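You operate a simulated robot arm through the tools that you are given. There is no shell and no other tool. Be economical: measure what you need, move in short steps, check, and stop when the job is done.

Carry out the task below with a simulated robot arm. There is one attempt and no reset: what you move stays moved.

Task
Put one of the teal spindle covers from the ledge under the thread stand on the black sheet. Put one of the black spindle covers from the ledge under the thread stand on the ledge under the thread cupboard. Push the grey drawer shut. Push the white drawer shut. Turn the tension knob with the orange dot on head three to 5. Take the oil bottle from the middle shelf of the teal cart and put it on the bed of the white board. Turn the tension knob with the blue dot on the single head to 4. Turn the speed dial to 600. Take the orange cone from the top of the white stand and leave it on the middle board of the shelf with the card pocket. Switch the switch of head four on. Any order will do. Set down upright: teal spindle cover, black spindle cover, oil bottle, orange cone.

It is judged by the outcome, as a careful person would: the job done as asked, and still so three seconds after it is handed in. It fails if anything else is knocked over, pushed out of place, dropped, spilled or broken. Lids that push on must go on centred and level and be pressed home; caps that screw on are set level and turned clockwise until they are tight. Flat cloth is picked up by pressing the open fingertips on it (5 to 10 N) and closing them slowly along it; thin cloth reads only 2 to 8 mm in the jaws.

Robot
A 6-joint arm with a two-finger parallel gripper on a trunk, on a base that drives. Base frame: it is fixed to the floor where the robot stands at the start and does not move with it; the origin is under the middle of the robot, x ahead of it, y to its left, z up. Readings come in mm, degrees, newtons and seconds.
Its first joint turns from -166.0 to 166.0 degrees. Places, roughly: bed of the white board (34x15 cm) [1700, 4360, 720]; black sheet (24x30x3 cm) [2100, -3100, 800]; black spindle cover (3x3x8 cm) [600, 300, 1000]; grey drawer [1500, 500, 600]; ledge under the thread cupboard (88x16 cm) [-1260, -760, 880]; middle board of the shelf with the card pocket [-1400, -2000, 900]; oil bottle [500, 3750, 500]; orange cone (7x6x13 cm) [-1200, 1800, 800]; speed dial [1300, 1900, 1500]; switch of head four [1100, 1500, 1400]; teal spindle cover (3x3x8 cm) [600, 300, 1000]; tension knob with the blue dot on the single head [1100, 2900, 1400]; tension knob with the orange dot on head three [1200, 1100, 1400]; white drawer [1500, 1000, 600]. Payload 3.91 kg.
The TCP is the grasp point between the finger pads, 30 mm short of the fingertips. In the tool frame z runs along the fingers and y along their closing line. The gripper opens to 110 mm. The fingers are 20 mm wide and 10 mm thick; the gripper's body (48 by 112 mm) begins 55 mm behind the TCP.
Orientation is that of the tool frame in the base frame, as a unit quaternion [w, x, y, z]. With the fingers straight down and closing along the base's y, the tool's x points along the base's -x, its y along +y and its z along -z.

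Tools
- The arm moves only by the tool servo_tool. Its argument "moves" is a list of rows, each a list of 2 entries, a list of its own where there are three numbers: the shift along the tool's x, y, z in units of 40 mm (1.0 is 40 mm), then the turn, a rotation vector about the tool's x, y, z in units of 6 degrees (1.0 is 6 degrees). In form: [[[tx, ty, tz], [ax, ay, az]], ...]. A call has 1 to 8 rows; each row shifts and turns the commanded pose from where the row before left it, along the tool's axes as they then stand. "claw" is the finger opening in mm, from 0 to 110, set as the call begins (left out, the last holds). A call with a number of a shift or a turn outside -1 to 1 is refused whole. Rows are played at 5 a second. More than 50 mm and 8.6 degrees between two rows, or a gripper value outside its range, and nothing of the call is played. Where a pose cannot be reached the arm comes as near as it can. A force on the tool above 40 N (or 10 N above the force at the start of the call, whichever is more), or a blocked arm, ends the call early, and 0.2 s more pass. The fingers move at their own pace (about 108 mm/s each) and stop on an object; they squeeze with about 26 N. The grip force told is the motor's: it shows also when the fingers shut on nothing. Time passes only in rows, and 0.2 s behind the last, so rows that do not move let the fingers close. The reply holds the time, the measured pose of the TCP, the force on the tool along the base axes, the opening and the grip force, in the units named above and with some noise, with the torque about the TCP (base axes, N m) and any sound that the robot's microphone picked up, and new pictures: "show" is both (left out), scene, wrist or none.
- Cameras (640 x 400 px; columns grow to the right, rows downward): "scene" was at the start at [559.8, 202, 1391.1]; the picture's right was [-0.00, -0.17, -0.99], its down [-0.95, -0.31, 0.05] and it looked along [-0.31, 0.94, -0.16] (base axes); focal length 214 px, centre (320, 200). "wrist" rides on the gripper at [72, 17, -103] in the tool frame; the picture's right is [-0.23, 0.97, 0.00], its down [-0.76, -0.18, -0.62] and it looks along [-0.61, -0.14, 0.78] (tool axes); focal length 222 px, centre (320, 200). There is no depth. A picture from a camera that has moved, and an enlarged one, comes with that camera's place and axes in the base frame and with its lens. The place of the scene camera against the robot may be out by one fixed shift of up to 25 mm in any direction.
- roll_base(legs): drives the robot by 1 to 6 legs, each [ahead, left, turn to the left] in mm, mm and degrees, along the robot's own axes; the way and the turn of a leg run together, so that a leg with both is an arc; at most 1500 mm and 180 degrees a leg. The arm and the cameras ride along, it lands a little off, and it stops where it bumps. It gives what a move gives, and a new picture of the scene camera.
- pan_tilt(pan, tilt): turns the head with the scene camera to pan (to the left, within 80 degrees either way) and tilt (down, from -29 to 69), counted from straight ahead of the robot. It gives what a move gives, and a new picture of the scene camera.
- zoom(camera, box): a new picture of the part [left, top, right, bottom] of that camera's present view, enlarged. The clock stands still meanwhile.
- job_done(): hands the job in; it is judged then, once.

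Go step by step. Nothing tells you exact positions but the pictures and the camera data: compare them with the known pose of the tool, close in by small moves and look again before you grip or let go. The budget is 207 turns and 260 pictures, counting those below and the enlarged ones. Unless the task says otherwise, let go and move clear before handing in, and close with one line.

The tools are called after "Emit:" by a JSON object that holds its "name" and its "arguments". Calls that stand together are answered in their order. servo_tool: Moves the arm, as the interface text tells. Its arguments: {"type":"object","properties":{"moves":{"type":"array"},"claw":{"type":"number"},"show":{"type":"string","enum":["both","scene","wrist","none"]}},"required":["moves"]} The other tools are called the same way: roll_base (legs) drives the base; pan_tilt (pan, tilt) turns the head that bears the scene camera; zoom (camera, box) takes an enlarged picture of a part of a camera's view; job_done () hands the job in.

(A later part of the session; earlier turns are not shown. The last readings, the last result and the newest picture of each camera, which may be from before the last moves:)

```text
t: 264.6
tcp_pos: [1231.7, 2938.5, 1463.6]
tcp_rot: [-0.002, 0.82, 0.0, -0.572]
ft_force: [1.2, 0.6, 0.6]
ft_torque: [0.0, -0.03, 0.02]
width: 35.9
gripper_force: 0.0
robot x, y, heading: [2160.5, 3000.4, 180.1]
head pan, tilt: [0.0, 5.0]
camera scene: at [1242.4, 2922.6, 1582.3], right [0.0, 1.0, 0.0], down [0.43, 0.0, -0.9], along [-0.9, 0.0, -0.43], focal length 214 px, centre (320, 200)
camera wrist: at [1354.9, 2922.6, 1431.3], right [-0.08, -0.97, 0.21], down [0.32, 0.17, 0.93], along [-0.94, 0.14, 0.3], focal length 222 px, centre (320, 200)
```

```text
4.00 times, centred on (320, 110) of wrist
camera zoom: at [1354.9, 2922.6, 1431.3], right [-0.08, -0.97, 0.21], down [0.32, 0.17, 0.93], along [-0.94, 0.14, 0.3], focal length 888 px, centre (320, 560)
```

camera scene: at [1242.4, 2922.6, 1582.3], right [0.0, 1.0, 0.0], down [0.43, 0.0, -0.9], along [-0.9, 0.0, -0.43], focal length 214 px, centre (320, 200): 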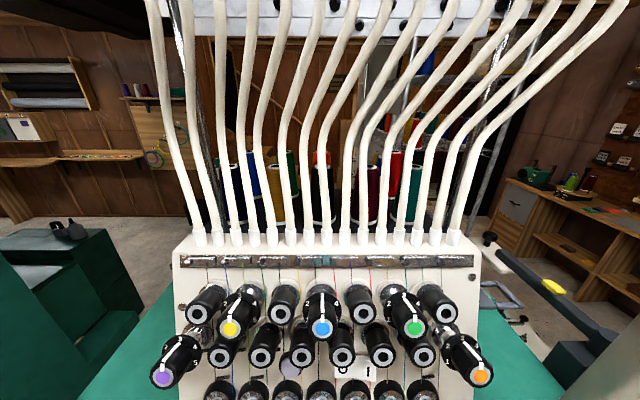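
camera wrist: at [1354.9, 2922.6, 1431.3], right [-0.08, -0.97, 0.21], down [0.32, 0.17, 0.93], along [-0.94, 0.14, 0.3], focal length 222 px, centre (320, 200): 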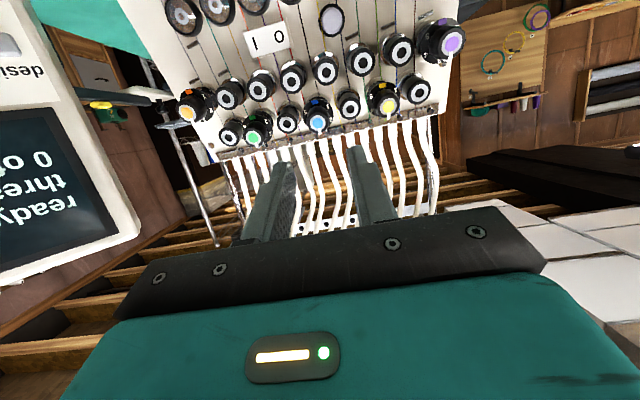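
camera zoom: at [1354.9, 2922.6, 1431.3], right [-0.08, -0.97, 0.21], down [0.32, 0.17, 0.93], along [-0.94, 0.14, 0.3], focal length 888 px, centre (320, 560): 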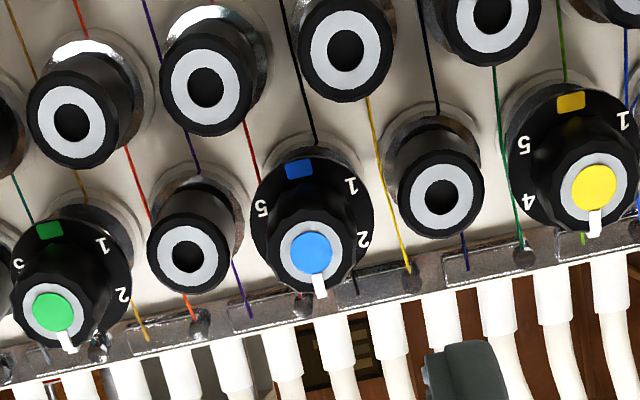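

Aligned within 2 mm. Roll −30° while advancing; tips to overlap the knob front by ~9 mm.

Emit:
{"name": "servo_tool", "arguments": {"moves": [[[0, -0.04, 0.3], [0, 0, -1]], [[0, 0, 0.3], [0, 0, -1]], [[0, 0, 0.3], [0, 0, -1]], [[0, 0, 0.3], [0, 0, -1]], [[0, 0, 0.3], [0, 0, -1]], [[0, 0, 0.35], [0, 0, 0]]], "claw": 32, "show": "wrist"}}

Emit:
{"name": "zoom", "arguments": {"camera": "wrist", "box": [220, 90, 420, 215]}}

```text
t: 266.0
tcp_pos: [1162.9, 2942.2, 1435.5]
tcp_rot: [-0.15, 0.793, 0.212, -0.552]
ft_force: [0.4, 0.7, 0.5]
ft_torque: [0.01, 0.0, 0.01]
width: 32.0
gripper_force: 0.1
robot x, y, heading: [2159.9, 3004.8, 180.0]
head pan, tilt: [0.0, 5.0]
camera wrist: at [1286.1, 2963.9, 1405.0], right [0.1, -0.96, -0.28], down [0.32, -0.23, 0.92], along [-0.94, -0.18, 0.29], focal length 222 px, centre (320, 200)
```

wrist: 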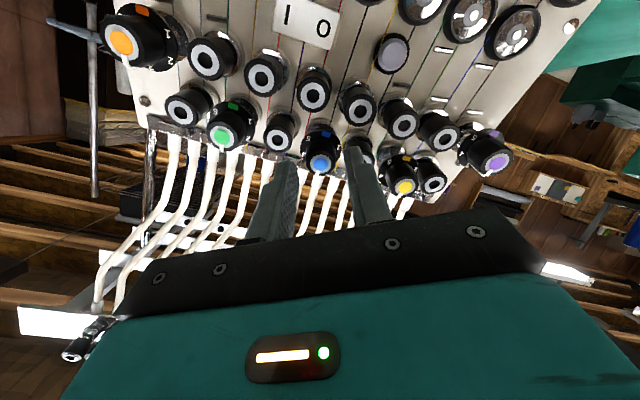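

```text
3.20 times, centred on (320, 152) of wrist
camera zoom: at [1286.1, 2963.9, 1405.0], right [0.1, -0.96, -0.28], down [0.32, -0.23, 0.92], along [-0.94, -0.18, 0.29], focal length 711 px, centre (320, 352)
```

zoom: 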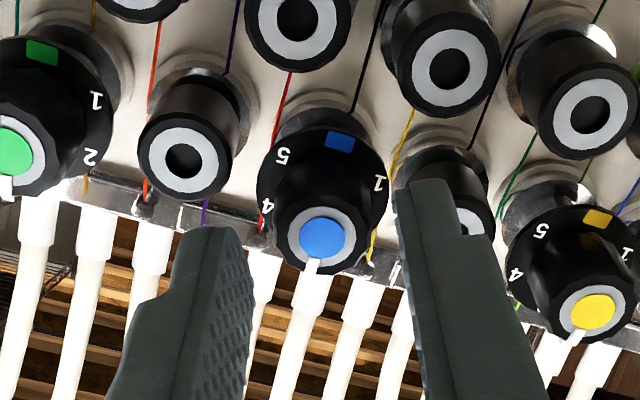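

Tips are ~8 mm short of the knob front. Advance 16 mm and close.

Emit:
{"name": "servo_tool", "arguments": {"moves": [[[0, 0, 0.2], [0, 0, 0]], [[0, 0, 0.2], [0, 0, 0]]], "show": "none"}}

Emit:
{"name": "servo_tool", "arguments": {"moves": [[[0, 0, 0], [0, 0, 0]], [[0, 0, 0], [0, 0, 0]]], "claw": 10, "show": "none"}}

Emit:
{"name": "zoom", "arguments": {"camera": "wrist", "box": [220, 90, 420, 215]}}

```text
t: 266.6
tcp_pos: [1151.5, 2943.3, 1427.0]
tcp_rot: [-0.149, 0.793, 0.211, -0.552]
ft_force: [-0.3, -0.4, -0.1]
ft_torque: [0.02, -0.04, 0.01]
width: 32.4
gripper_force: 0.0
out of reach, approached as far as the arm can: row 1
robot x, y, heading: [2161.3, 3005.1, 179.6]
head pan, tilt: [0.0, 5.0]
```

```text
t: 267.2
tcp_pos: [1151.2, 2944.8, 1425.5]
tcp_rot: [-0.15, 0.793, 0.211, -0.552]
ft_force: [-8.7, 12.0, 14.7]
ft_torque: [-0.09, 0.06, -0.04]
width: 21.6
gripper_force: 45.1
robot x, y, heading: [2159.0, 3003.7, 179.9]
head pan, tilt: [0.0, 5.0]
```

```text
3.20 times, centred on (320, 152) of wrist
camera zoom: at [1274.7, 2966.3, 1395.3], right [0.09, -0.96, -0.27], down [0.32, -0.23, 0.92], along [-0.94, -0.18, 0.29], focal length 711 px, centre (320, 352)
```

zoom: 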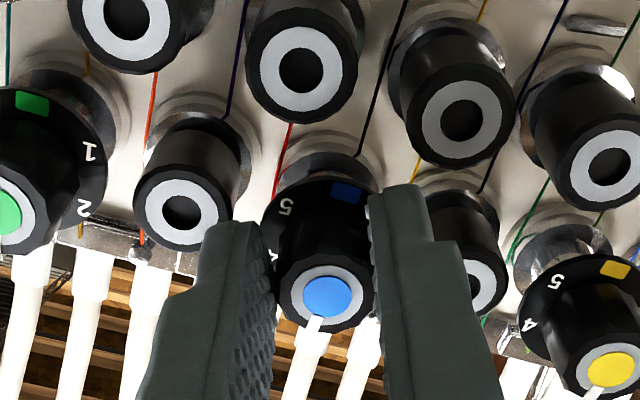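

The arm is at its reach limit and sits ~9 mm low. Release, back off, bring the base 80 mm nearer and redo.

Emit:
{"name": "servo_tool", "arguments": {"moves": [[[0, 0, 0], [0, 0, 0]], [[0, 0, -0.8], [0, 0, 0]], [[0, 0, -1], [0, 0, 0]], [[0, 0, -1], [0, 0, 0]], [[0, 0, -0.7], [0, 0, 0]]], "claw": 32, "show": "none"}}

Emit:
{"name": "roll_base", "arguments": {"legs": [[85, 0, 0]]}}

Emit:
{"name": "zoom", "arguments": {"camera": "wrist", "box": [220, 60, 420, 185]}}

```text
t: 268.4
tcp_pos: [1257.2, 2939.2, 1504.9]
tcp_rot: [-0.149, 0.794, 0.212, -0.55]
ft_force: [-1.0, 0.6, -0.4]
ft_torque: [0.01, -0.01, -0.04]
width: 32.2
gripper_force: 0.1
out of reach, approached as far as the arm can: row 2, 3, 4, 5
robot x, y, heading: [2162.8, 3005.5, 180.1]
head pan, tilt: [0.0, 5.0]
```

```text
t: 269.4
tcp_pos: [1173.3, 2938.4, 1506.3]
tcp_rot: [-0.15, 0.793, 0.212, -0.551]
ft_force: [0.3, 0.9, 0.2]
ft_torque: [0.01, 0.01, -0.02]
width: 32.0
gripper_force: 0.1
robot x, y, heading: [2075.3, 3003.5, -180.0]
head pan, tilt: [0.0, 5.0]
camera scene: at [1189.4, 2870.7, 1612.0], right [-0.17, 0.87, 0.47], down [0.38, 0.5, -0.78], along [-0.91, 0.05, -0.42], focal length 214 px, centre (320, 200)
```

scene: 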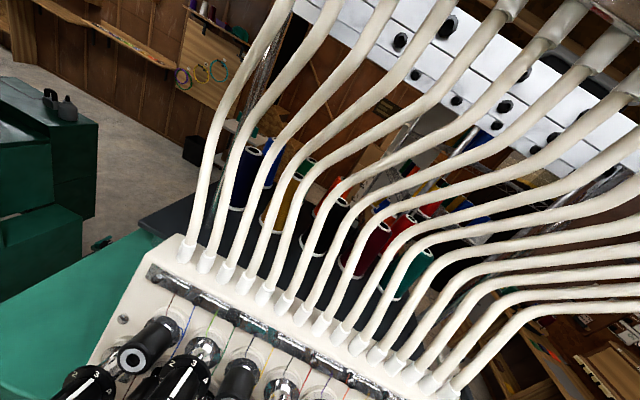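

```text
3.20 times, centred on (320, 122) of wrist
camera zoom: at [1297.2, 2960.4, 1475.6], right [0.1, -0.96, -0.27], down [0.32, -0.23, 0.92], along [-0.94, -0.18, 0.29], focal length 711 px, centre (320, 448)
```

zoom: 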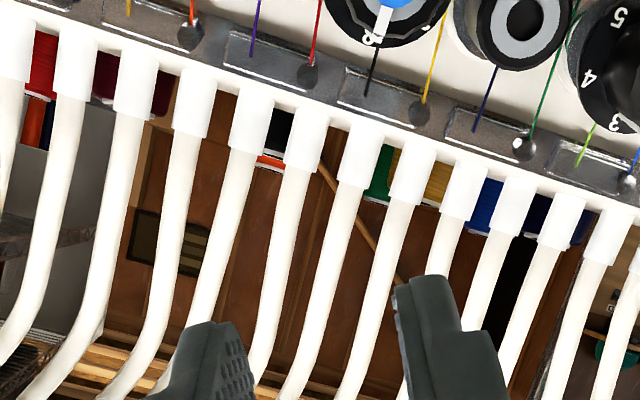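

No contact, but the tool rode up. Move back and down onto the knob axis again.

Emit:
{"name": "servo_tool", "arguments": {"moves": [[[0, 0, -1], [0, 0, 0]], [[0.66, 0.36, 0], [0, 0, 0]], [[0.66, 0.36, 0], [0, 0, 0]], [[0, 0, 0], [0, 0, 0]]], "show": "wrist"}}

Emit:
{"name": "zoom", "arguments": {"camera": "wrist", "box": [220, 60, 420, 185]}}

```text
t: 270.4
tcp_pos: [1194.9, 2935.7, 1519.2]
tcp_rot: [-0.15, 0.794, 0.212, -0.55]
ft_force: [0.2, 0.5, -0.8]
ft_torque: [0.0, -0.01, -0.03]
width: 32.1
gripper_force: 0.1
out of reach, approached as far as the arm can: row 1, 2, 3
robot x, y, heading: [2079.0, 3002.7, -180.1]
head pan, tilt: [0.0, 5.0]
camera wrist: at [1318.0, 2958.1, 1489.3], right [0.1, -0.96, -0.27], down [0.32, -0.23, 0.92], along [-0.94, -0.18, 0.28], focal length 222 px, centre (320, 200)
```

wrist: 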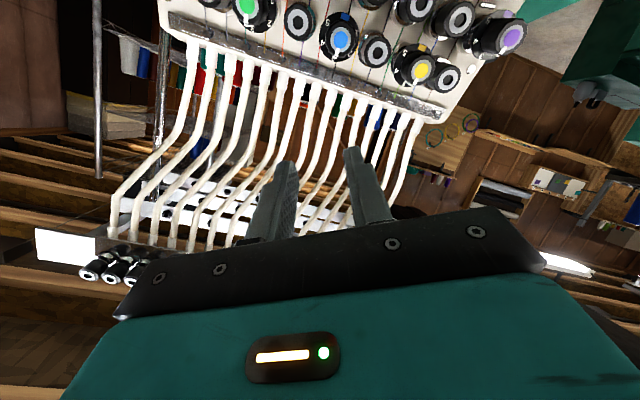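

```text
3.20 times, centred on (320, 122) of wrist
camera zoom: at [1318.0, 2958.1, 1489.3], right [0.1, -0.96, -0.27], down [0.32, -0.23, 0.92], along [-0.94, -0.18, 0.28], focal length 711 px, centre (320, 448)
```

zoom: 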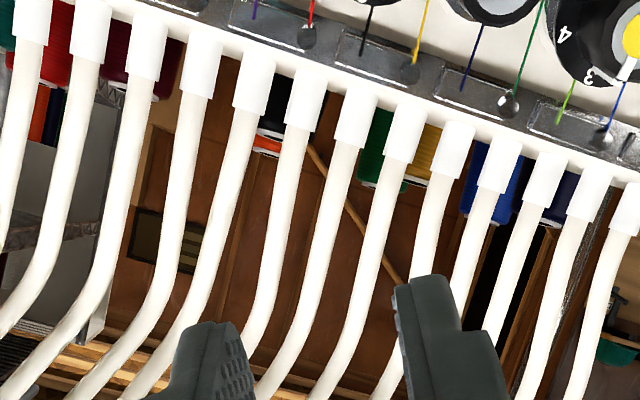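

The wrist seems at a joint limit with this roll; roll back +30° and see whether it frees.

Emit:
{"name": "servo_tool", "arguments": {"moves": [[[0, 0, 0], [0, 0, 1]], [[0, 0, 0], [0, 0, 1]], [[0, 0, 0], [0, 0, 1]], [[0, 0, 0], [0, 0, 1]], [[0, 0, 0], [0, 0, 1]], [[0, 0, -0.8], [0, 0, 0]], [[0, 0, -0.8], [0, 0, 0]]], "show": "scene"}}

```text
t: 272.1
tcp_pos: [1247.7, 2935.2, 1553.4]
tcp_rot: [-0.002, 0.822, -0.001, -0.57]
ft_force: [-0.8, 0.5, 0.3]
ft_torque: [0.03, 0.02, 0.02]
width: 32.1
gripper_force: 0.2
out of reach, approached as far as the arm can: row 6, 7
robot x, y, heading: [2076.1, 3004.2, -180.1]
head pan, tilt: [0.0, 5.0]
camera scene: at [1258.8, 2918.5, 1671.7], right [0.0, 1.0, 0.0], down [0.43, 0.0, -0.9], along [-0.9, 0.0, -0.43], focal length 214 px, centre (320, 200)
```

scene: 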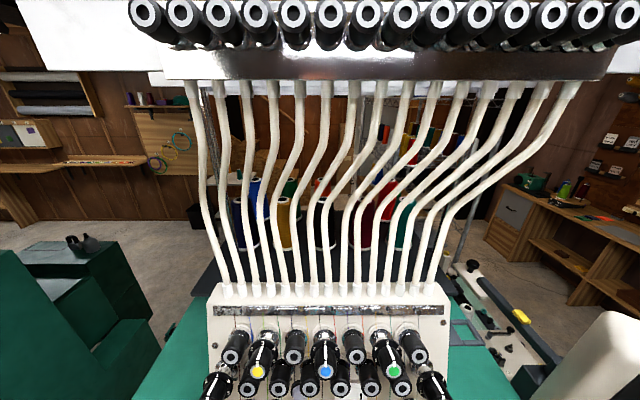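

The elbow seems stretched straight. Levelling the tool (pitch −20°) should bring the wrist closer and free it.

Emit:
{"name": "servo_tool", "arguments": {"moves": [[[0, 0, 0], [0, -1, 0]], [[0, 0, 0], [0, -1, 0]], [[0, 0, 0], [0, -1, 0]], [[0, 0, -0.8], [0, 0, 0]], [[0, 0, -0.8], [0, 0, 0]], [[0.8, 0, 0], [0, 0, 0]], [[0.8, 0, 0], [0, 0, 0]]], "show": "none"}}

```text
t: 273.6
tcp_pos: [1242.2, 2925.2, 1619.3]
tcp_rot: [-0.001, 0.721, 0.001, -0.693]
ft_force: [0.7, -0.6, 0.6]
ft_torque: [0.02, 0.03, -0.01]
width: 32.2
gripper_force: 0.1
out of reach, approached as far as the arm can: row 1, 2, 3, 4, 5, 6, 7
robot x, y, heading: [2073.5, 3004.2, -180.2]
head pan, tilt: [0.0, 5.0]
```

It only slides along a limit. I back the base away for room and then reverse the motion (pitch down, move down/forward), which should unlock the elbow.

Emit:
{"name": "roll_base", "arguments": {"legs": [[-300, 0, 0]]}}

Emit:
{"name": "servo_tool", "arguments": {"moves": [[[0, 0, 0], [0, 1, 0]], [[0, 0, 0], [0, 1, 0]], [[0, 0, 0], [0, 1, 0]], [[0.7, 0, 0.5], [0, 0, 0]], [[0.7, 0, 0.5], [0, 0, 0]], [[0.9, 0, 0], [0, 0, 0]], [[0.9, 0, 0], [0, 0, 0]]], "show": "none"}}

```text
t: 275.7
tcp_pos: [1543.4, 2924.5, 1619.1]
tcp_rot: [-0.002, 0.723, 0.001, -0.691]
ft_force: [1.2, -0.5, -0.4]
ft_torque: [0.0, -0.02, 0.0]
width: 32.0
gripper_force: 0.0
robot x, y, heading: [2378.5, 3004.0, -179.9]
head pan, tilt: [0.0, 5.0]
camera scene: at [1588.1, 2907.7, 1732.4], right [0.0, 1.0, 0.0], down [0.13, 0.0, -0.99], along [-0.99, 0.0, -0.13], focal length 214 px, centre (320, 200)
```

scene: 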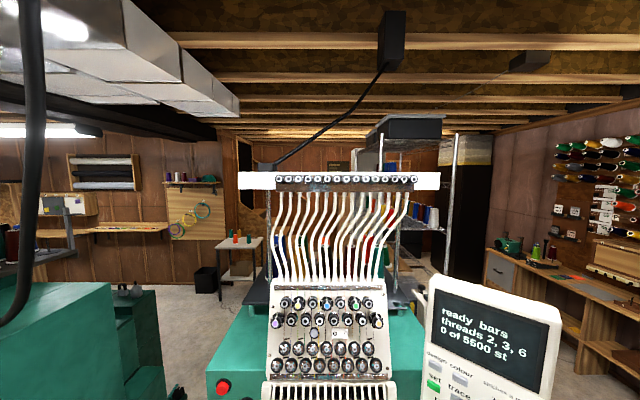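

```text
t: 277.3
tcp_pos: [1523.9, 2917.4, 1535.8]
tcp_rot: [-0.001, 0.822, 0.001, -0.57]
ft_force: [0.0, -0.2, 0.1]
ft_torque: [0.01, 0.01, 0.0]
width: 32.0
gripper_force: 0.0
out of reach, approached as far as the arm can: row 1, 2, 3, 4, 5, 6, 7
robot x, y, heading: [2375.6, 3008.3, -179.8]
head pan, tilt: [0.0, 5.0]
```

Emit:
{"name": "servo_tool", "arguments": {"moves": [[[0.9, 0, 0.3], [0, 0, 0]], [[0.9, 0, 0.3], [0, 0, 0]], [[0.9, 0, 0.3], [0, 0, 0]], [[0.9, 0, 0.3], [0, 0, 0]], [[0.9, 0, 0], [0, 0, 0]], [[0.9, 0, 0], [0, 0, 0]], [[0.9, 0, -0.3], [0, 0, 0]], [[0.9, 0, -0.3], [0, 0, 0]]], "show": "none"}}

```text
t: 279.1
tcp_pos: [1442.2, 2901.1, 1479.9]
tcp_rot: [-0.002, 0.822, 0.0, -0.57]
ft_force: [0.0, 0.4, -0.1]
ft_torque: [-0.02, -0.02, 0.01]
width: 31.9
gripper_force: 0.0
out of reach, approached as far as the arm can: row 1, 2, 3, 4, 5, 6, 7, 8
robot x, y, heading: [2376.7, 3006.5, -180.2]
head pan, tilt: [0.0, 5.0]
```

Still stuck on the limit. I'll pitch the tool far down (toward the start posture) to bring the arm back to its normal configuration.

Emit:
{"name": "roll_base", "arguments": {"legs": [[-200, 0, 0]]}}

Emit:
{"name": "servo_tool", "arguments": {"moves": [[[0, 0, 0], [0, 1, 0]], [[0, 0, 0], [0, 1, 0]], [[0, 0, 0], [0, 1, 0]], [[0, 0, 0], [0, 1, 0]], [[0, 0, 0], [0, 1, 0]], [[0, 0, 0], [0, 1, 0]], [[0, 0, 0], [0, 1, 0]], [[0, 0, 0], [0, 1, 0]]], "show": "none"}}

Emit:
{"name": "pan_tilt", "arguments": {"pan": 0, "tilt": 60}}

```text
t: 280.7
tcp_pos: [1647.1, 2901.6, 1478.9]
tcp_rot: [-0.001, 0.822, 0.0, -0.57]
ft_force: [0.2, 0.2, 0.5]
ft_torque: [0.0, -0.01, -0.03]
width: 31.9
gripper_force: 0.1
robot x, y, heading: [2582.2, 3006.5, -179.6]
head pan, tilt: [0.0, 5.0]
camera scene: at [1658.0, 2885.4, 1597.7], right [0.0, 1.0, 0.0], down [0.43, 0.0, -0.9], along [-0.9, 0.0, -0.43], focal length 214 px, centre (320, 200)
```

scene: 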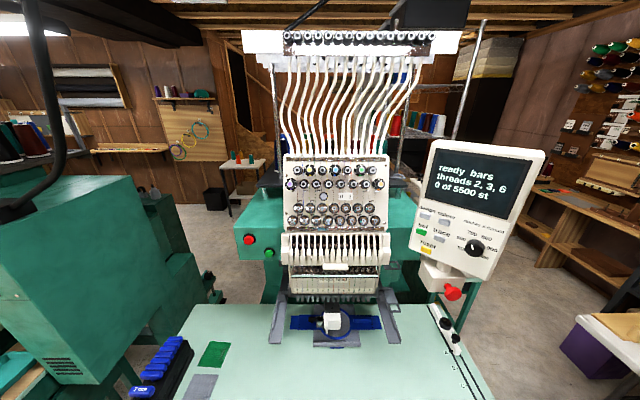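

```text
t: 282.5
tcp_pos: [1735.3, 2911.6, 1363.7]
tcp_rot: [-0.002, 0.972, 0.0, -0.236]
ft_force: [1.4, 0.3, 0.2]
ft_torque: [-0.02, 0.01, -0.01]
width: 31.9
gripper_force: 0.0
out of reach, approached as far as the arm can: row 1, 2, 3, 4, 5, 6, 7, 8
robot x, y, heading: [2582.2, 3003.8, -179.7]
head pan, tilt: [0.0, 5.0]
```

```text
t: 283.8
tcp_pos: [1733.7, 2910.8, 1363.6]
tcp_rot: [-0.001, 0.971, -0.001, -0.237]
ft_force: [0.0, 0.3, 0.0]
ft_torque: [0.02, 0.0, 0.02]
width: 32.2
gripper_force: 0.0
robot x, y, heading: [2585.1, 3008.7, -179.8]
head pan, tilt: [0.0, 60.0]
camera scene: at [1756.7, 2895.3, 1439.0], right [0.0, 1.0, 0.0], down [0.84, 0.0, 0.54], along [0.54, 0.0, -0.84], focal length 214 px, centre (320, 200)
```

scene: 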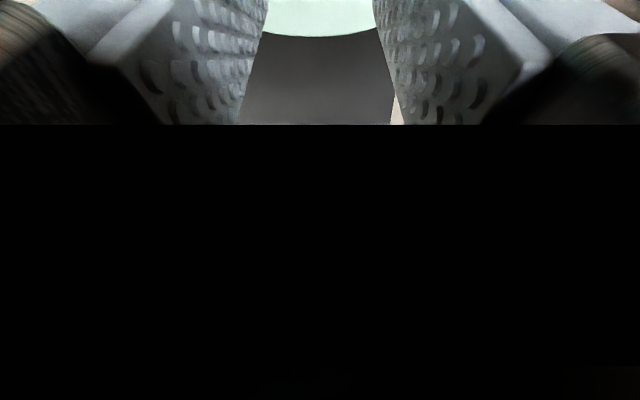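

The numbers fit a fully straight arm (wrist on a sphere round the shoulder). I combine pitching with an inward shift to make the elbow bend.

Emit:
{"name": "servo_tool", "arguments": {"moves": [[[0.95, 0, 0.5], [0, 1, 0]], [[0.95, 0, 0.5], [0, 1, 0]], [[0.95, 0, 0.4], [0, 1, 0]], [[0.95, 0, 0.4], [0, 1, 0]], [[0.95, 0, 0.4], [0, 0.5, 0]], [[0.95, 0, 0.4], [0, 0, 0]]], "show": "none"}}

```text
t: 285.1
tcp_pos: [1902.9, 2911.0, 1227.9]
tcp_rot: [-0.001, 1.0, -0.002, -0.002]
ft_force: [-0.9, -0.1, -1.0]
ft_torque: [0.0, -0.12, -0.01]
width: 31.8
gripper_force: 0.0
out of reach, approached as far as the arm can: row 1
robot x, y, heading: [2583.6, 3003.7, -179.9]
head pan, tilt: [0.0, 60.0]
```

Freed. Pitch the tool back to 20° with the arm well bent, and raise.

Emit:
{"name": "servo_tool", "arguments": {"moves": [[[0, 0, 0], [0, -1, 0]], [[0, 0, 0], [0, -1, 0]], [[0, 0, 0], [0, -1, 0]], [[0, 0, 0], [0, -1, 0]], [[0, 0, 0], [0, -1, 0]], [[0, 0, 0], [0, -1, 0]], [[0, 0, 0], [0, -1, 0]], [[0, 0, 0], [0, -1, 0]]], "show": "none"}}

Emit:
{"name": "servo_tool", "arguments": {"moves": [[[-0.9, 0, 0], [0, -1, 0]], [[-0.9, 0, 0], [0, -1, 0]], [[-0.9, 0, 0], [0, -1, 0]], [[-1, 0, 0], [0, -0.63, 0]], [[-1, 0, 0], [0, 0, 0]], [[-1, 0, 0], [0, 0, 0]], [[-0.5, 0, 0], [0, 0, 0]]], "show": "none"}}

Emit:
{"name": "pan_tilt", "arguments": {"pan": 0, "tilt": 5}}

```text
t: 286.9
tcp_pos: [1901.5, 2910.4, 1230.4]
tcp_rot: [-0.001, 0.912, 0.001, -0.41]
ft_force: [-0.6, 0.7, -0.8]
ft_torque: [-0.03, 0.02, -0.01]
width: 31.9
gripper_force: 0.1
robot x, y, heading: [2582.7, 3004.4, -179.7]
head pan, tilt: [0.0, 60.0]
```

```text
t: 288.6
tcp_pos: [1788.6, 2909.2, 1450.6]
tcp_rot: [-0.002, 0.818, 0.001, -0.575]
ft_force: [0.2, -0.5, 0.3]
ft_torque: [0.03, 0.0, 0.02]
width: 32.0
gripper_force: 0.0
robot x, y, heading: [2576.9, 3006.5, -179.9]
head pan, tilt: [0.0, 60.0]
```

```text
t: 289.8
tcp_pos: [1787.4, 2910.2, 1449.0]
tcp_rot: [-0.002, 0.818, 0.001, -0.575]
ft_force: [0.5, -0.3, -0.3]
ft_torque: [-0.01, 0.03, -0.02]
width: 31.8
gripper_force: 0.2
robot x, y, heading: [2579.6, 3006.5, -179.7]
head pan, tilt: [0.0, 5.0]
camera scene: at [1800.7, 2891.6, 1568.1], right [0.0, 1.0, 0.0], down [0.42, 0.0, -0.91], along [-0.91, 0.0, -0.42], focal length 214 px, centre (320, 200)
```

scene: 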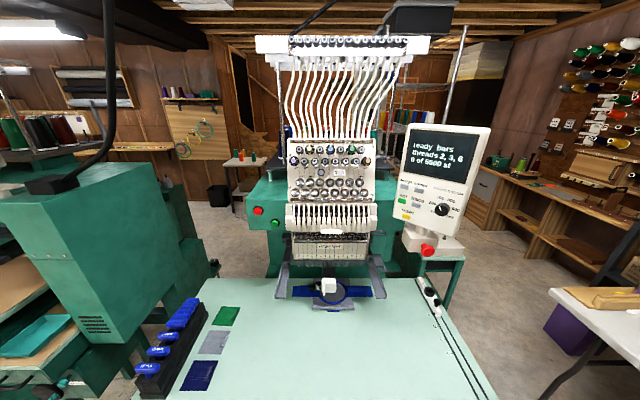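

Emit:
{"name": "roll_base", "arguments": {"legs": [[530, -30, -0.2]]}}

Emit:
{"name": "servo_tool", "arguments": {"moves": [[[-0.5, 0, 0], [0, 0, 0]], [[0, 0, 0], [0, 0, 0]]], "show": "both"}}

Emit:
{"name": "zoom", "arguments": {"camera": "wrist", "box": [240, 40, 400, 140]}}

```text
t: 292.8
tcp_pos: [1266.5, 2941.6, 1449.3]
tcp_rot: [-0.003, 0.818, -0.002, -0.575]
ft_force: [1.9, -0.8, -0.4]
ft_torque: [0.01, 0.03, -0.03]
width: 32.0
gripper_force: 0.0
robot x, y, heading: [2057.2, 3035.6, 180.0]
head pan, tilt: [0.0, 5.0]
camera scene: at [1278.4, 2924.4, 1568.3], right [0.01, 1.0, 0.0], down [0.42, 0.0, -0.91], along [-0.91, 0.01, -0.42], focal length 214 px, centre (320, 200)
```

scene: 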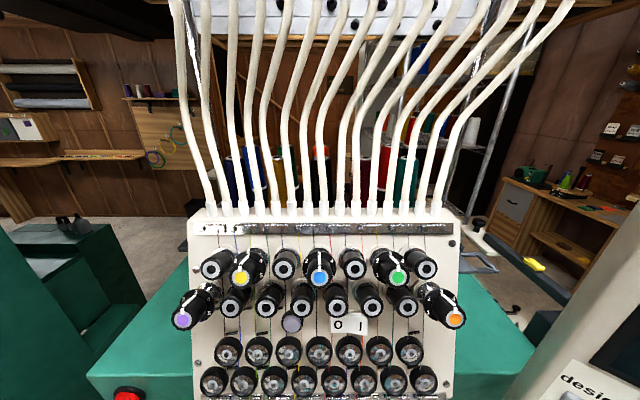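

```text
t: 293.4
tcp_pos: [1257.7, 2940.9, 1467.6]
tcp_rot: [-0.003, 0.818, -0.001, -0.575]
ft_force: [0.1, -0.3, -0.2]
ft_torque: [0.0, 0.0, 0.0]
width: 32.0
gripper_force: 0.0
robot x, y, heading: [2063.5, 3032.8, 180.0]
head pan, tilt: [0.0, 5.0]
camera scene: at [1271.1, 2924.5, 1586.7], right [0.01, 1.0, 0.0], down [0.42, 0.0, -0.91], along [-0.91, 0.01, -0.42], focal length 214 px, centre (320, 200)
camera wrist: at [1382.5, 2924.4, 1434.8], right [-0.08, -0.97, 0.21], down [0.33, 0.17, 0.93], along [-0.94, 0.15, 0.31], focal length 222 px, centre (320, 200)
```

scene: 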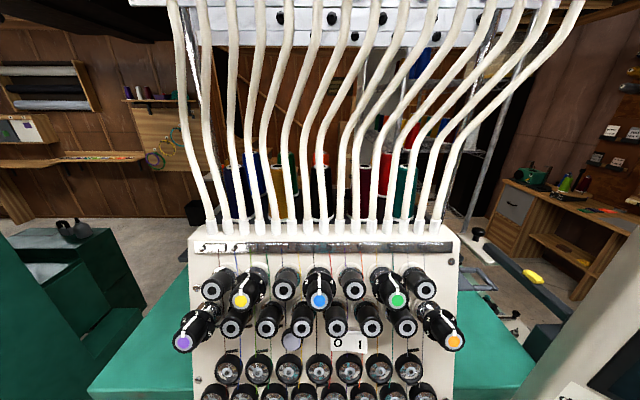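
wrist: 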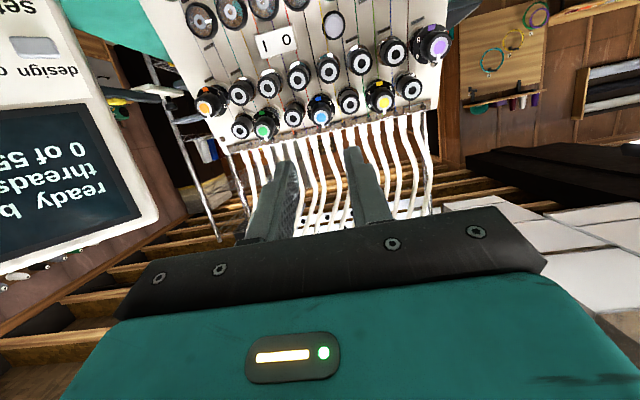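

```text
4.00 times, centred on (320, 90) of wrist
camera zoom: at [1382.5, 2924.4, 1434.8], right [-0.08, -0.97, 0.21], down [0.33, 0.17, 0.93], along [-0.94, 0.15, 0.31], focal length 888 px, centre (320, 640)
```

zoom: 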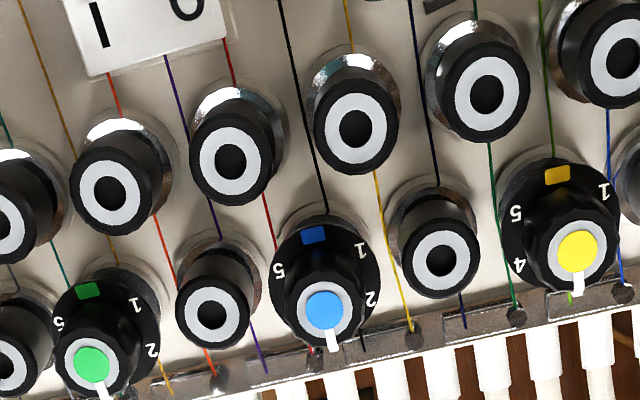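

Knob still at 3 and well triangulated at (1126, 2941, 1426). Align, roll −30°, advance.

Emit:
{"name": "servo_tool", "arguments": {"moves": [[[-0.15, 0, 0.3], [0, 0, -1]], [[0, 0, 0.5], [0, 0, -1]], [[0, 0, 0.5], [0, 0, -1]], [[0, 0, 0.5], [0, 0, -1]], [[0, 0, 0.5], [0, 0, -1]], [[0, 0, 0.3], [0, 0, 0]]], "show": "none"}}

Emit:
{"name": "zoom", "arguments": {"camera": "wrist", "box": [220, 90, 420, 215]}}

```text
t: 294.8
tcp_pos: [1160.4, 2942.8, 1439.1]
tcp_rot: [-0.151, 0.791, 0.211, -0.555]
ft_force: [0.8, 0.7, 0.8]
ft_torque: [-0.01, -0.01, 0.02]
width: 31.9
gripper_force: 0.1
robot x, y, heading: [2059.6, 3033.3, 180.1]
head pan, tilt: [0.0, 5.0]
```

```text
3.20 times, centred on (320, 152) of wrist
camera zoom: at [1284.2, 2964.6, 1407.0], right [0.09, -0.96, -0.28], down [0.33, -0.23, 0.91], along [-0.94, -0.18, 0.3], focal length 711 px, centre (320, 352)
```

zoom: 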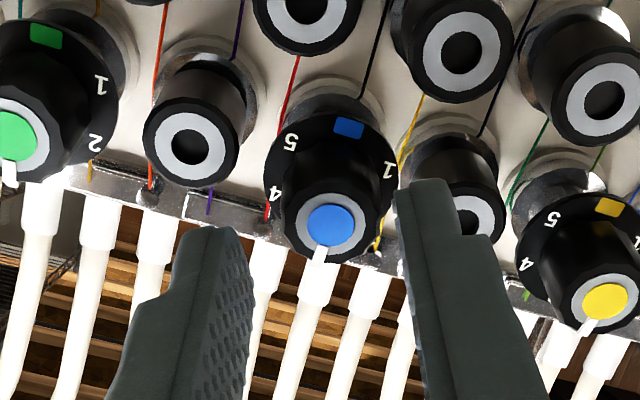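

Emit:
{"name": "servo_tool", "arguments": {"moves": [[[0, 0.04, 0.2], [0, 0, 0]], [[0, 0, 0.2], [0, 0, 0]]], "show": "none"}}

Emit:
{"name": "servo_tool", "arguments": {"moves": [[[0, 0, 0], [0, 0, 0]], [[0, 0, 0], [0, 0, 0]]], "claw": 10, "show": "none"}}

Emit:
{"name": "zoom", "arguments": {"camera": "wrist", "box": [220, 90, 420, 215]}}

```text
t: 295.4
tcp_pos: [1146.0, 2941.2, 1432.1]
tcp_rot: [-0.151, 0.791, 0.211, -0.555]
ft_force: [2.2, 0.8, -0.2]
ft_torque: [-0.06, -0.04, 0.05]
width: 32.0
gripper_force: 0.2
robot x, y, heading: [2059.2, 3036.7, 179.8]
head pan, tilt: [0.0, 5.0]
```

```text
t: 296.0
tcp_pos: [1145.3, 2940.8, 1431.6]
tcp_rot: [-0.152, 0.791, 0.21, -0.555]
ft_force: [0.7, -2.0, 1.1]
ft_torque: [-0.23, -0.3, 0.72]
width: 21.5
gripper_force: 45.3
robot x, y, heading: [2060.7, 3032.1, 179.8]
head pan, tilt: [0.0, 5.0]
```

```text
3.20 times, centred on (320, 152) of wrist
camera zoom: at [1268.8, 2962.2, 1399.8], right [0.09, -0.96, -0.28], down [0.33, -0.23, 0.91], along [-0.94, -0.18, 0.3], focal length 711 px, centre (320, 352)
```

zoom: 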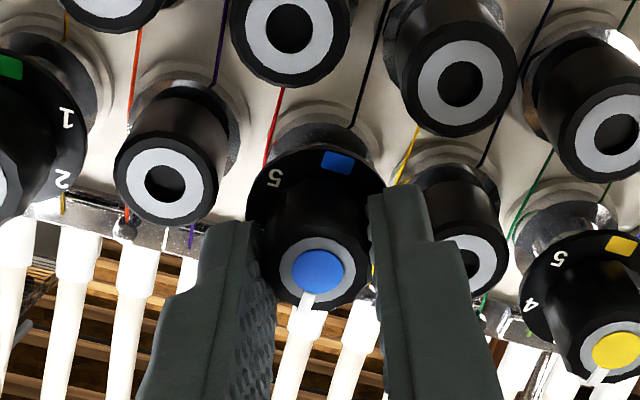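

Centred grip. Turn +60°.

Emit:
{"name": "servo_tool", "arguments": {"moves": [[[0, 0, 0], [0, 0, 1]], [[0, 0, 0], [0, 0, 1]], [[0, 0, 0], [0, 0, 1]], [[0, 0, 0], [0, 0, 1]], [[0, 0, 0], [0, 0, 1]]], "show": "none"}}

Emit:
{"name": "servo_tool", "arguments": {"moves": [[[0, 0, 0], [0, 0, 1]], [[0, 0, 0], [0, 0, 1]], [[0, 0, 0], [0, 0, 1]], [[0, 0, 0], [0, 0, 1]], [[0, 0, 0], [0, 0, 0.6]], [[0, 0, 0], [0, 0, 0]]], "show": "none"}}

Emit:
{"name": "zoom", "arguments": {"camera": "wrist", "box": [220, 90, 420, 215]}}

```text
t: 297.2
tcp_pos: [1144.5, 2942.5, 1431.2]
tcp_rot: [-0.003, 0.819, -0.002, -0.574]
ft_force: [23.5, 6.3, -20.4]
ft_torque: [-0.15, -0.88, 0.25]
width: 21.2
gripper_force: 45.3
robot x, y, heading: [2059.8, 3033.1, 179.9]
head pan, tilt: [0.0, 5.0]
```

```text
t: 298.0
tcp_pos: [1145.5, 2941.5, 1431.6]
tcp_rot: [0.078, 0.81, -0.117, -0.57]
ft_force: [-3.4, 2.0, 11.3]
ft_torque: [-0.06, -0.11, 0.21]
width: 21.2
gripper_force: 45.3
robot x, y, heading: [2061.1, 3035.3, 180.1]
head pan, tilt: [0.0, 5.0]
stopped in row 3: the force on the tool passed its limit at 44 N (the readings are from after the stop); the commanded pose is now the measured one
```

```text
3.20 times, centred on (320, 152) of wrist
camera zoom: at [1265.9, 2905.3, 1406.2], right [-0.17, -0.87, 0.46], down [0.36, 0.38, 0.85], along [-0.92, 0.31, 0.25], focal length 711 px, centre (320, 352)
```

zoom: 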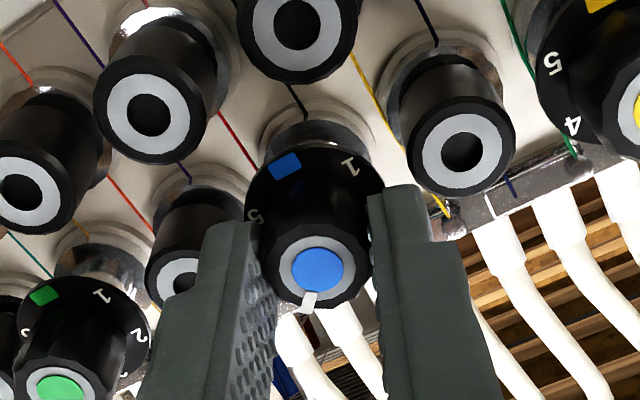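

46° turned; 14° more.

Emit:
{"name": "servo_tool", "arguments": {"moves": [[[0, 0, 0], [0, 0, 0.8]], [[0, 0, 0], [0, 0, 0.8]], [[0, 0, 0], [0, 0, 0.75]], [[0, 0, 0], [0, 0, 0]]], "show": "none"}}

Emit:
{"name": "zoom", "arguments": {"camera": "wrist", "box": [220, 90, 420, 215]}}

```text
t: 299.0
tcp_pos: [1145.9, 2942.4, 1431.8]
tcp_rot: [0.148, 0.789, -0.216, -0.556]
ft_force: [1.2, 9.3, 14.4]
ft_torque: [0.23, 0.51, -0.78]
width: 21.5
gripper_force: 44.8
robot x, y, heading: [2058.8, 3035.4, 179.9]
head pan, tilt: [0.0, 5.0]
```

```text
3.20 times, centred on (320, 152) of wrist
camera zoom: at [1262.2, 2890.9, 1416.3], right [-0.24, -0.72, 0.65], down [0.4, 0.53, 0.75], along [-0.89, 0.44, 0.16], focal length 711 px, centre (320, 352)
```

zoom: 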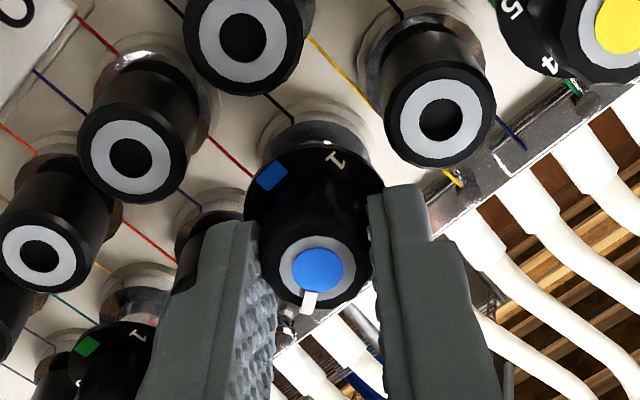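

60° turned. Release, back off, roll level, verify.

Emit:
{"name": "servo_tool", "arguments": {"moves": [[[0, 0, 0], [0, 0, 0]], [[0, 0, -0.8], [0, 0, 0]], [[0, 0, -1], [0, 0, -1]], [[0, 0, -1], [0, 0, -1]], [[0, 0, -1], [0, 0, -1]], [[0, 0, 0], [0, 0, -1]], [[0, 0, 0], [0, 0, -1]]], "claw": 34, "show": "none"}}

Emit:
{"name": "zoom", "arguments": {"camera": "scene", "box": [240, 220, 400, 320]}}

```text
t: 300.6
tcp_pos: [1286.5, 2940.0, 1483.4]
tcp_rot: [-0.001, 0.819, -0.003, -0.574]
ft_force: [-0.2, -0.1, -1.0]
ft_torque: [-0.01, -0.02, 0.03]
width: 34.3
gripper_force: 0.0
robot x, y, heading: [2059.2, 3034.7, 179.9]
head pan, tilt: [0.0, 5.0]
```

```text
4.00 times, centred on (320, 270) of scene
camera zoom: at [1299.2, 2923.0, 1602.3], right [0.01, 1.0, 0.0], down [0.42, 0.0, -0.91], along [-0.91, 0.01, -0.42], focal length 858 px, centre (320, -80)
```

zoom: 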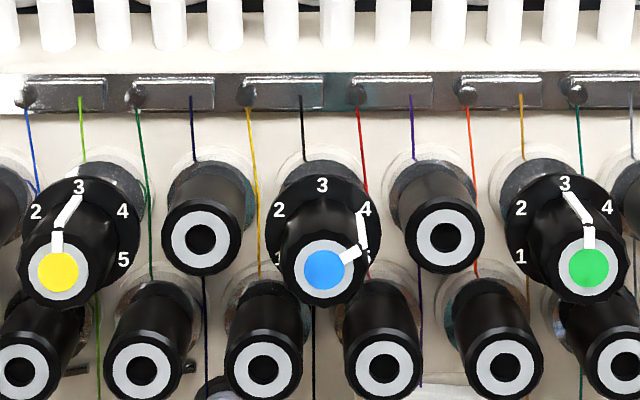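

The blue knob is on 4. Next the oil bottle on the teal cart near (500, 3750): back off and look right.

Emit:
{"name": "roll_base", "arguments": {"legs": [[-350, 0, 0]]}}

Emit:
{"name": "pan_tilt", "arguments": {"pan": -55, "tilt": 0}}

```text
t: 302.9
tcp_pos: [1637.7, 2942.9, 1482.4]
tcp_rot: [-0.004, 0.818, -0.008, -0.575]
ft_force: [0.0, -0.4, -0.2]
ft_torque: [0.01, -0.02, -0.01]
width: 33.9
gripper_force: 0.1
robot x, y, heading: [2410.5, 3034.8, 179.4]
head pan, tilt: [0.0, 5.0]
camera scene: at [1649.7, 2925.8, 1602.3], right [0.01, 1.0, 0.0], down [0.42, -0.01, -0.91], along [-0.91, 0.01, -0.42], focal length 214 px, centre (320, 200)
```

scene: 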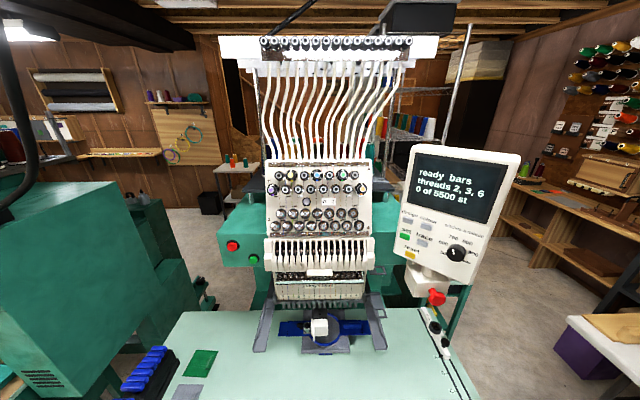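

```text
t: 304.1
tcp_pos: [1636.7, 2941.1, 1482.5]
tcp_rot: [-0.003, 0.819, -0.007, -0.574]
ft_force: [0.0, -1.2, -0.3]
ft_torque: [-0.02, 0.04, -0.01]
width: 34.0
gripper_force: 0.0
robot x, y, heading: [2410.5, 3033.4, 179.5]
head pan, tilt: [-55.0, 0.0]
camera scene: at [1685.8, 2999.0, 1622.5], right [0.78, 0.56, 0.28], down [0.34, -0.01, -0.94], along [-0.53, 0.83, -0.2], focal length 214 px, centre (320, 200)
```

scene: 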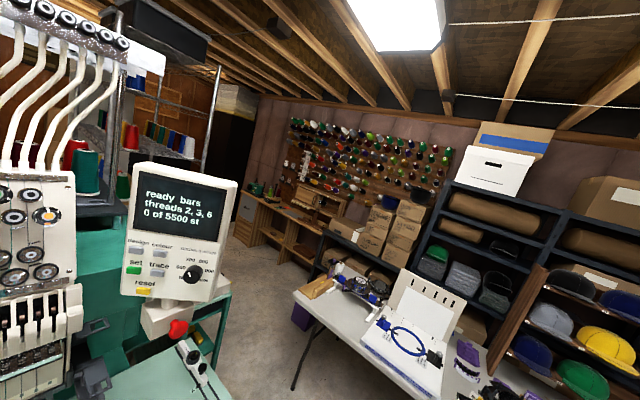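

I move opposite the gap between the mint table and the white table and look along it.

Emit:
{"name": "roll_base", "arguments": {"legs": [[0, -660, 0]]}}

Emit:
{"name": "pan_tilt", "arguments": {"pan": 0, "tilt": 12}}

```text
t: 307.9
tcp_pos: [1638.0, 3602.5, 1482.3]
tcp_rot: [0.004, 0.819, 0.003, -0.574]
ft_force: [-0.4, -1.1, -0.1]
ft_torque: [0.02, -0.01, -0.01]
width: 34.0
gripper_force: 0.0
robot x, y, heading: [2408.4, 3715.0, -179.2]
head pan, tilt: [-55.0, 0.0]
camera scene: at [1683.9, 3660.7, 1621.3], right [0.77, 0.58, 0.28], down [0.34, 0.0, -0.94], along [-0.55, 0.81, -0.2], focal length 214 px, centre (320, 200)
```

scene: 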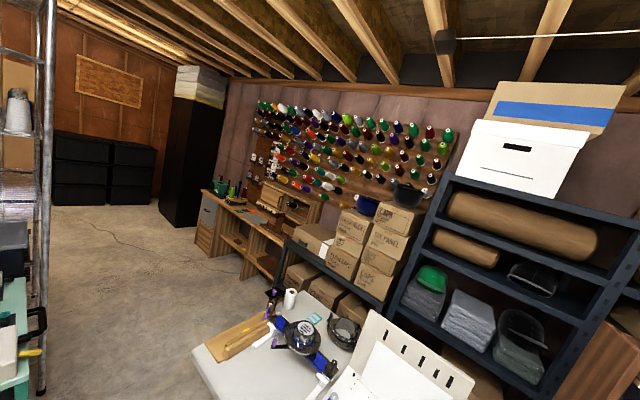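

```text
t: 309.1
tcp_pos: [1637.7, 3603.7, 1481.0]
tcp_rot: [0.003, 0.819, 0.002, -0.573]
ft_force: [0.2, -0.7, 0.3]
ft_torque: [0.02, 0.01, 0.0]
width: 33.8
gripper_force: 0.0
robot x, y, heading: [2408.0, 3710.7, -179.3]
head pan, tilt: [0.0, 12.0]
camera scene: at [1651.9, 3586.7, 1589.2], right [-0.01, 1.0, 0.0], down [0.53, 0.0, -0.85], along [-0.85, -0.01, -0.53], focal length 214 px, centre (320, 200)
```

scene: 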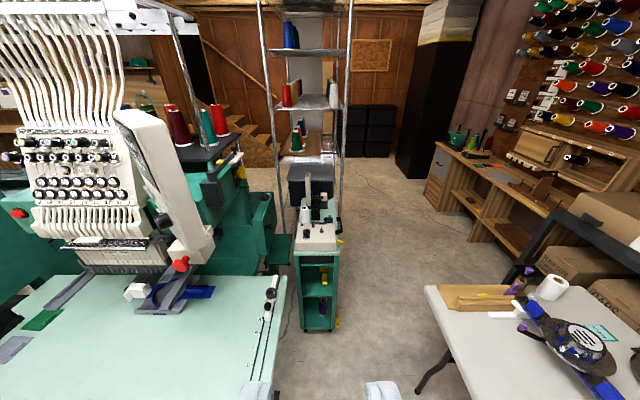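

The teal cart stands straight ahead in the gap. Zoom on it.

Emit:
{"name": "zoom", "arguments": {"camera": "scene", "box": [260, 170, 388, 340]}}

```text
2.35 times, centred on (324, 255) of scene
camera zoom: at [1651.9, 3586.7, 1589.2], right [-0.01, 1.0, 0.0], down [0.53, 0.0, -0.85], along [-0.85, -0.01, -0.53], focal length 505 px, centre (311, 71)
```

zoom: 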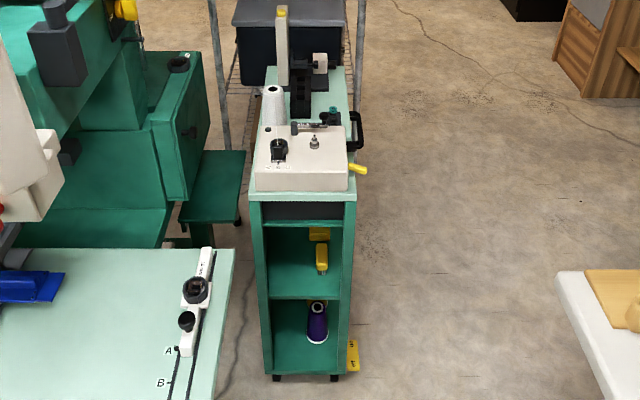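

Only the front is open; the middle shelf holds something yellow. I go closer to see the bottle.

Emit:
{"name": "roll_base", "arguments": {"legs": [[450, 0, -0.8]]}}

Emit:
{"name": "pan_tilt", "arguments": {"pan": 0, "tilt": 45}}

Emit:
{"name": "zoom", "arguments": {"camera": "scene", "box": [210, 40, 430, 240]}}

```text
t: 311.8
tcp_pos: [1183.7, 3619.9, 1480.6]
tcp_rot: [-0.003, 0.819, -0.007, -0.574]
ft_force: [-0.6, -0.4, 0.2]
ft_torque: [0.01, -0.02, 0.03]
width: 34.1
gripper_force: 0.1
robot x, y, heading: [1958.5, 3709.9, 179.4]
head pan, tilt: [0.0, 12.0]
camera scene: at [1198.3, 3603.7, 1589.2], right [0.02, 1.0, 0.0], down [0.53, -0.01, -0.85], along [-0.85, 0.01, -0.53], focal length 214 px, centre (320, 200)
```

scene: 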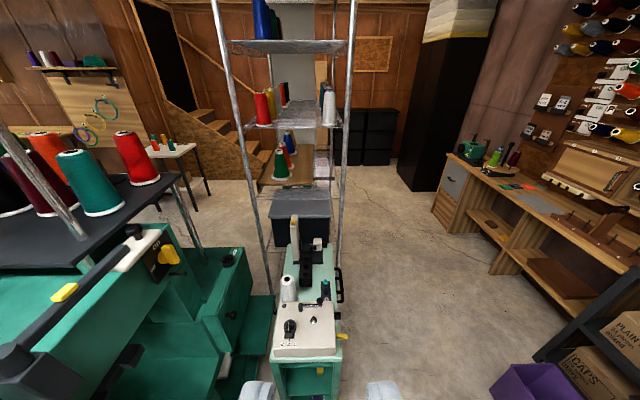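

```text
t: 312.8
tcp_pos: [1183.5, 3621.1, 1482.0]
tcp_rot: [-0.004, 0.819, -0.007, -0.573]
ft_force: [-0.4, -0.2, -0.4]
ft_torque: [0.02, 0.02, 0.01]
width: 33.7
gripper_force: 0.1
robot x, y, heading: [1962.4, 3711.7, 179.4]
head pan, tilt: [0.0, 45.0]
camera scene: at [1227.0, 3603.1, 1544.7], right [0.02, 1.0, 0.0], down [0.91, -0.02, -0.42], along [-0.42, 0.0, -0.91], focal length 214 px, centre (320, 200)
```

scene: 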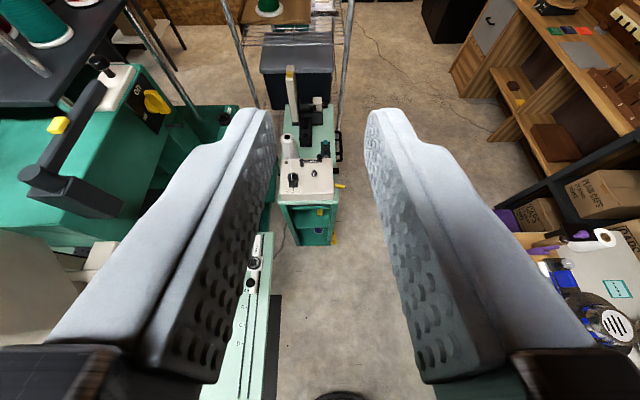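

```text
2.00 times, centred on (320, 140) of scene
camera zoom: at [1227.0, 3603.1, 1544.7], right [0.02, 1.0, 0.0], down [0.91, -0.02, -0.42], along [-0.42, 0.0, -0.91], focal length 429 px, centre (320, 320)
```

zoom: 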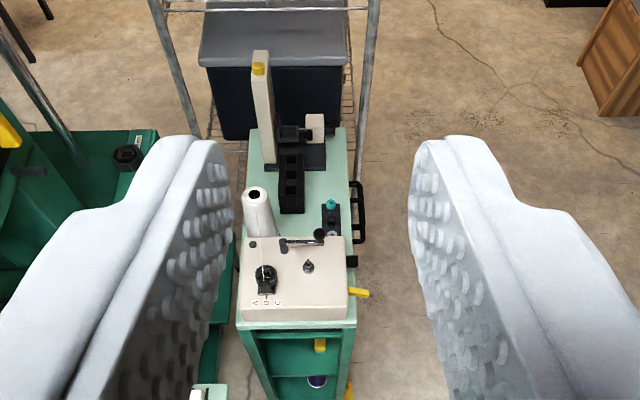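

The cart is ~520 mm long with its narrow end toward me. I lower the tool to look into the middle shelf.

Emit:
{"name": "servo_tool", "arguments": {"moves": [[[1, 0, 0.36], [0, 0, 0]], [[1, 0, 0.36], [0, 0, 0]], [[1, 0, 0.36], [0, 0, 0]], [[1, 0, 0.36], [0, 0, 0]], [[1, 0, 0.36], [0, 0, 0]], [[1, 0, 0.36], [0, 0, 0]], [[1, 0, 0.36], [0, 0, 0]], [[1, 0, 0.36], [0, 0, 0]]], "show": "none"}}

Emit:
{"name": "servo_tool", "arguments": {"moves": [[[1, 0, 0.36], [0, 0, 0]], [[1, 0, 0.36], [0, 0, 0]], [[1, 0, 0.36], [0, 0, 0]], [[1, 0, 0.36], [0, 0, 0]], [[1, 0, 0.36], [0, 0, 0]], [[1, 0, 0.36], [0, 0, 0]], [[1, 0, 0.36], [0, 0, 0]], [[1, 0, 0.36], [0, 0, 0]]], "claw": 70, "show": "none"}}

Emit:
{"name": "pan_tilt", "arguments": {"pan": 0, "tilt": 5}}

```text
t: 314.6
tcp_pos: [1185.0, 3619.1, 1141.1]
tcp_rot: [-0.004, 0.819, -0.008, -0.574]
ft_force: [0.6, 1.2, 0.1]
ft_torque: [0.0, 0.01, 0.01]
width: 34.0
gripper_force: 0.0
robot x, y, heading: [1956.5, 3709.4, 179.4]
head pan, tilt: [0.0, 45.0]
```

```text
t: 316.4
tcp_pos: [1185.2, 3618.1, 800.9]
tcp_rot: [-0.003, 0.818, -0.007, -0.575]
ft_force: [-0.3, 0.2, 0.7]
ft_torque: [0.01, 0.02, -0.04]
width: 70.2
gripper_force: 0.1
robot x, y, heading: [1958.9, 3708.6, 179.2]
head pan, tilt: [0.0, 45.0]
```

```text
t: 317.5
tcp_pos: [1184.4, 3619.1, 800.3]
tcp_rot: [-0.003, 0.818, -0.007, -0.575]
ft_force: [0.0, 0.3, 0.1]
ft_torque: [0.02, 0.02, -0.03]
width: 70.0
gripper_force: 0.0
robot x, y, heading: [1958.3, 3712.2, 179.4]
head pan, tilt: [0.0, 5.0]
camera scene: at [1196.8, 3602.3, 920.1], right [0.02, 1.0, 0.0], down [0.42, -0.01, -0.91], along [-0.91, 0.01, -0.42], focal length 214 px, centre (320, 200)
```

scene: 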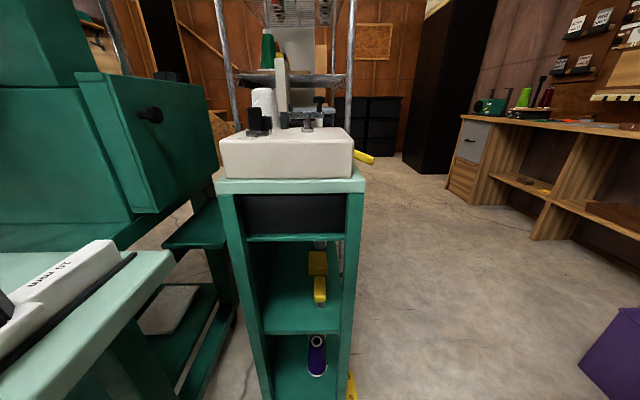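

Emit:
{"name": "zoom", "arguments": {"camera": "scene", "box": [210, 220, 370, 400]}}

```text
2.22 times, centred on (290, 310) of scene
camera zoom: at [1196.8, 3602.3, 920.1], right [0.02, 1.0, 0.0], down [0.42, -0.01, -0.91], along [-0.91, 0.01, -0.42], focal length 477 px, centre (387, -44)
```

zoom: 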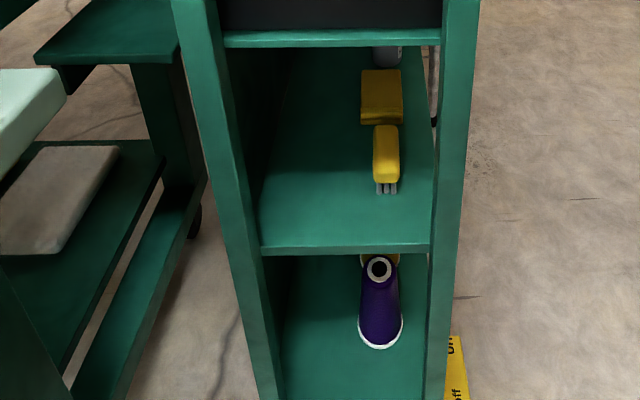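

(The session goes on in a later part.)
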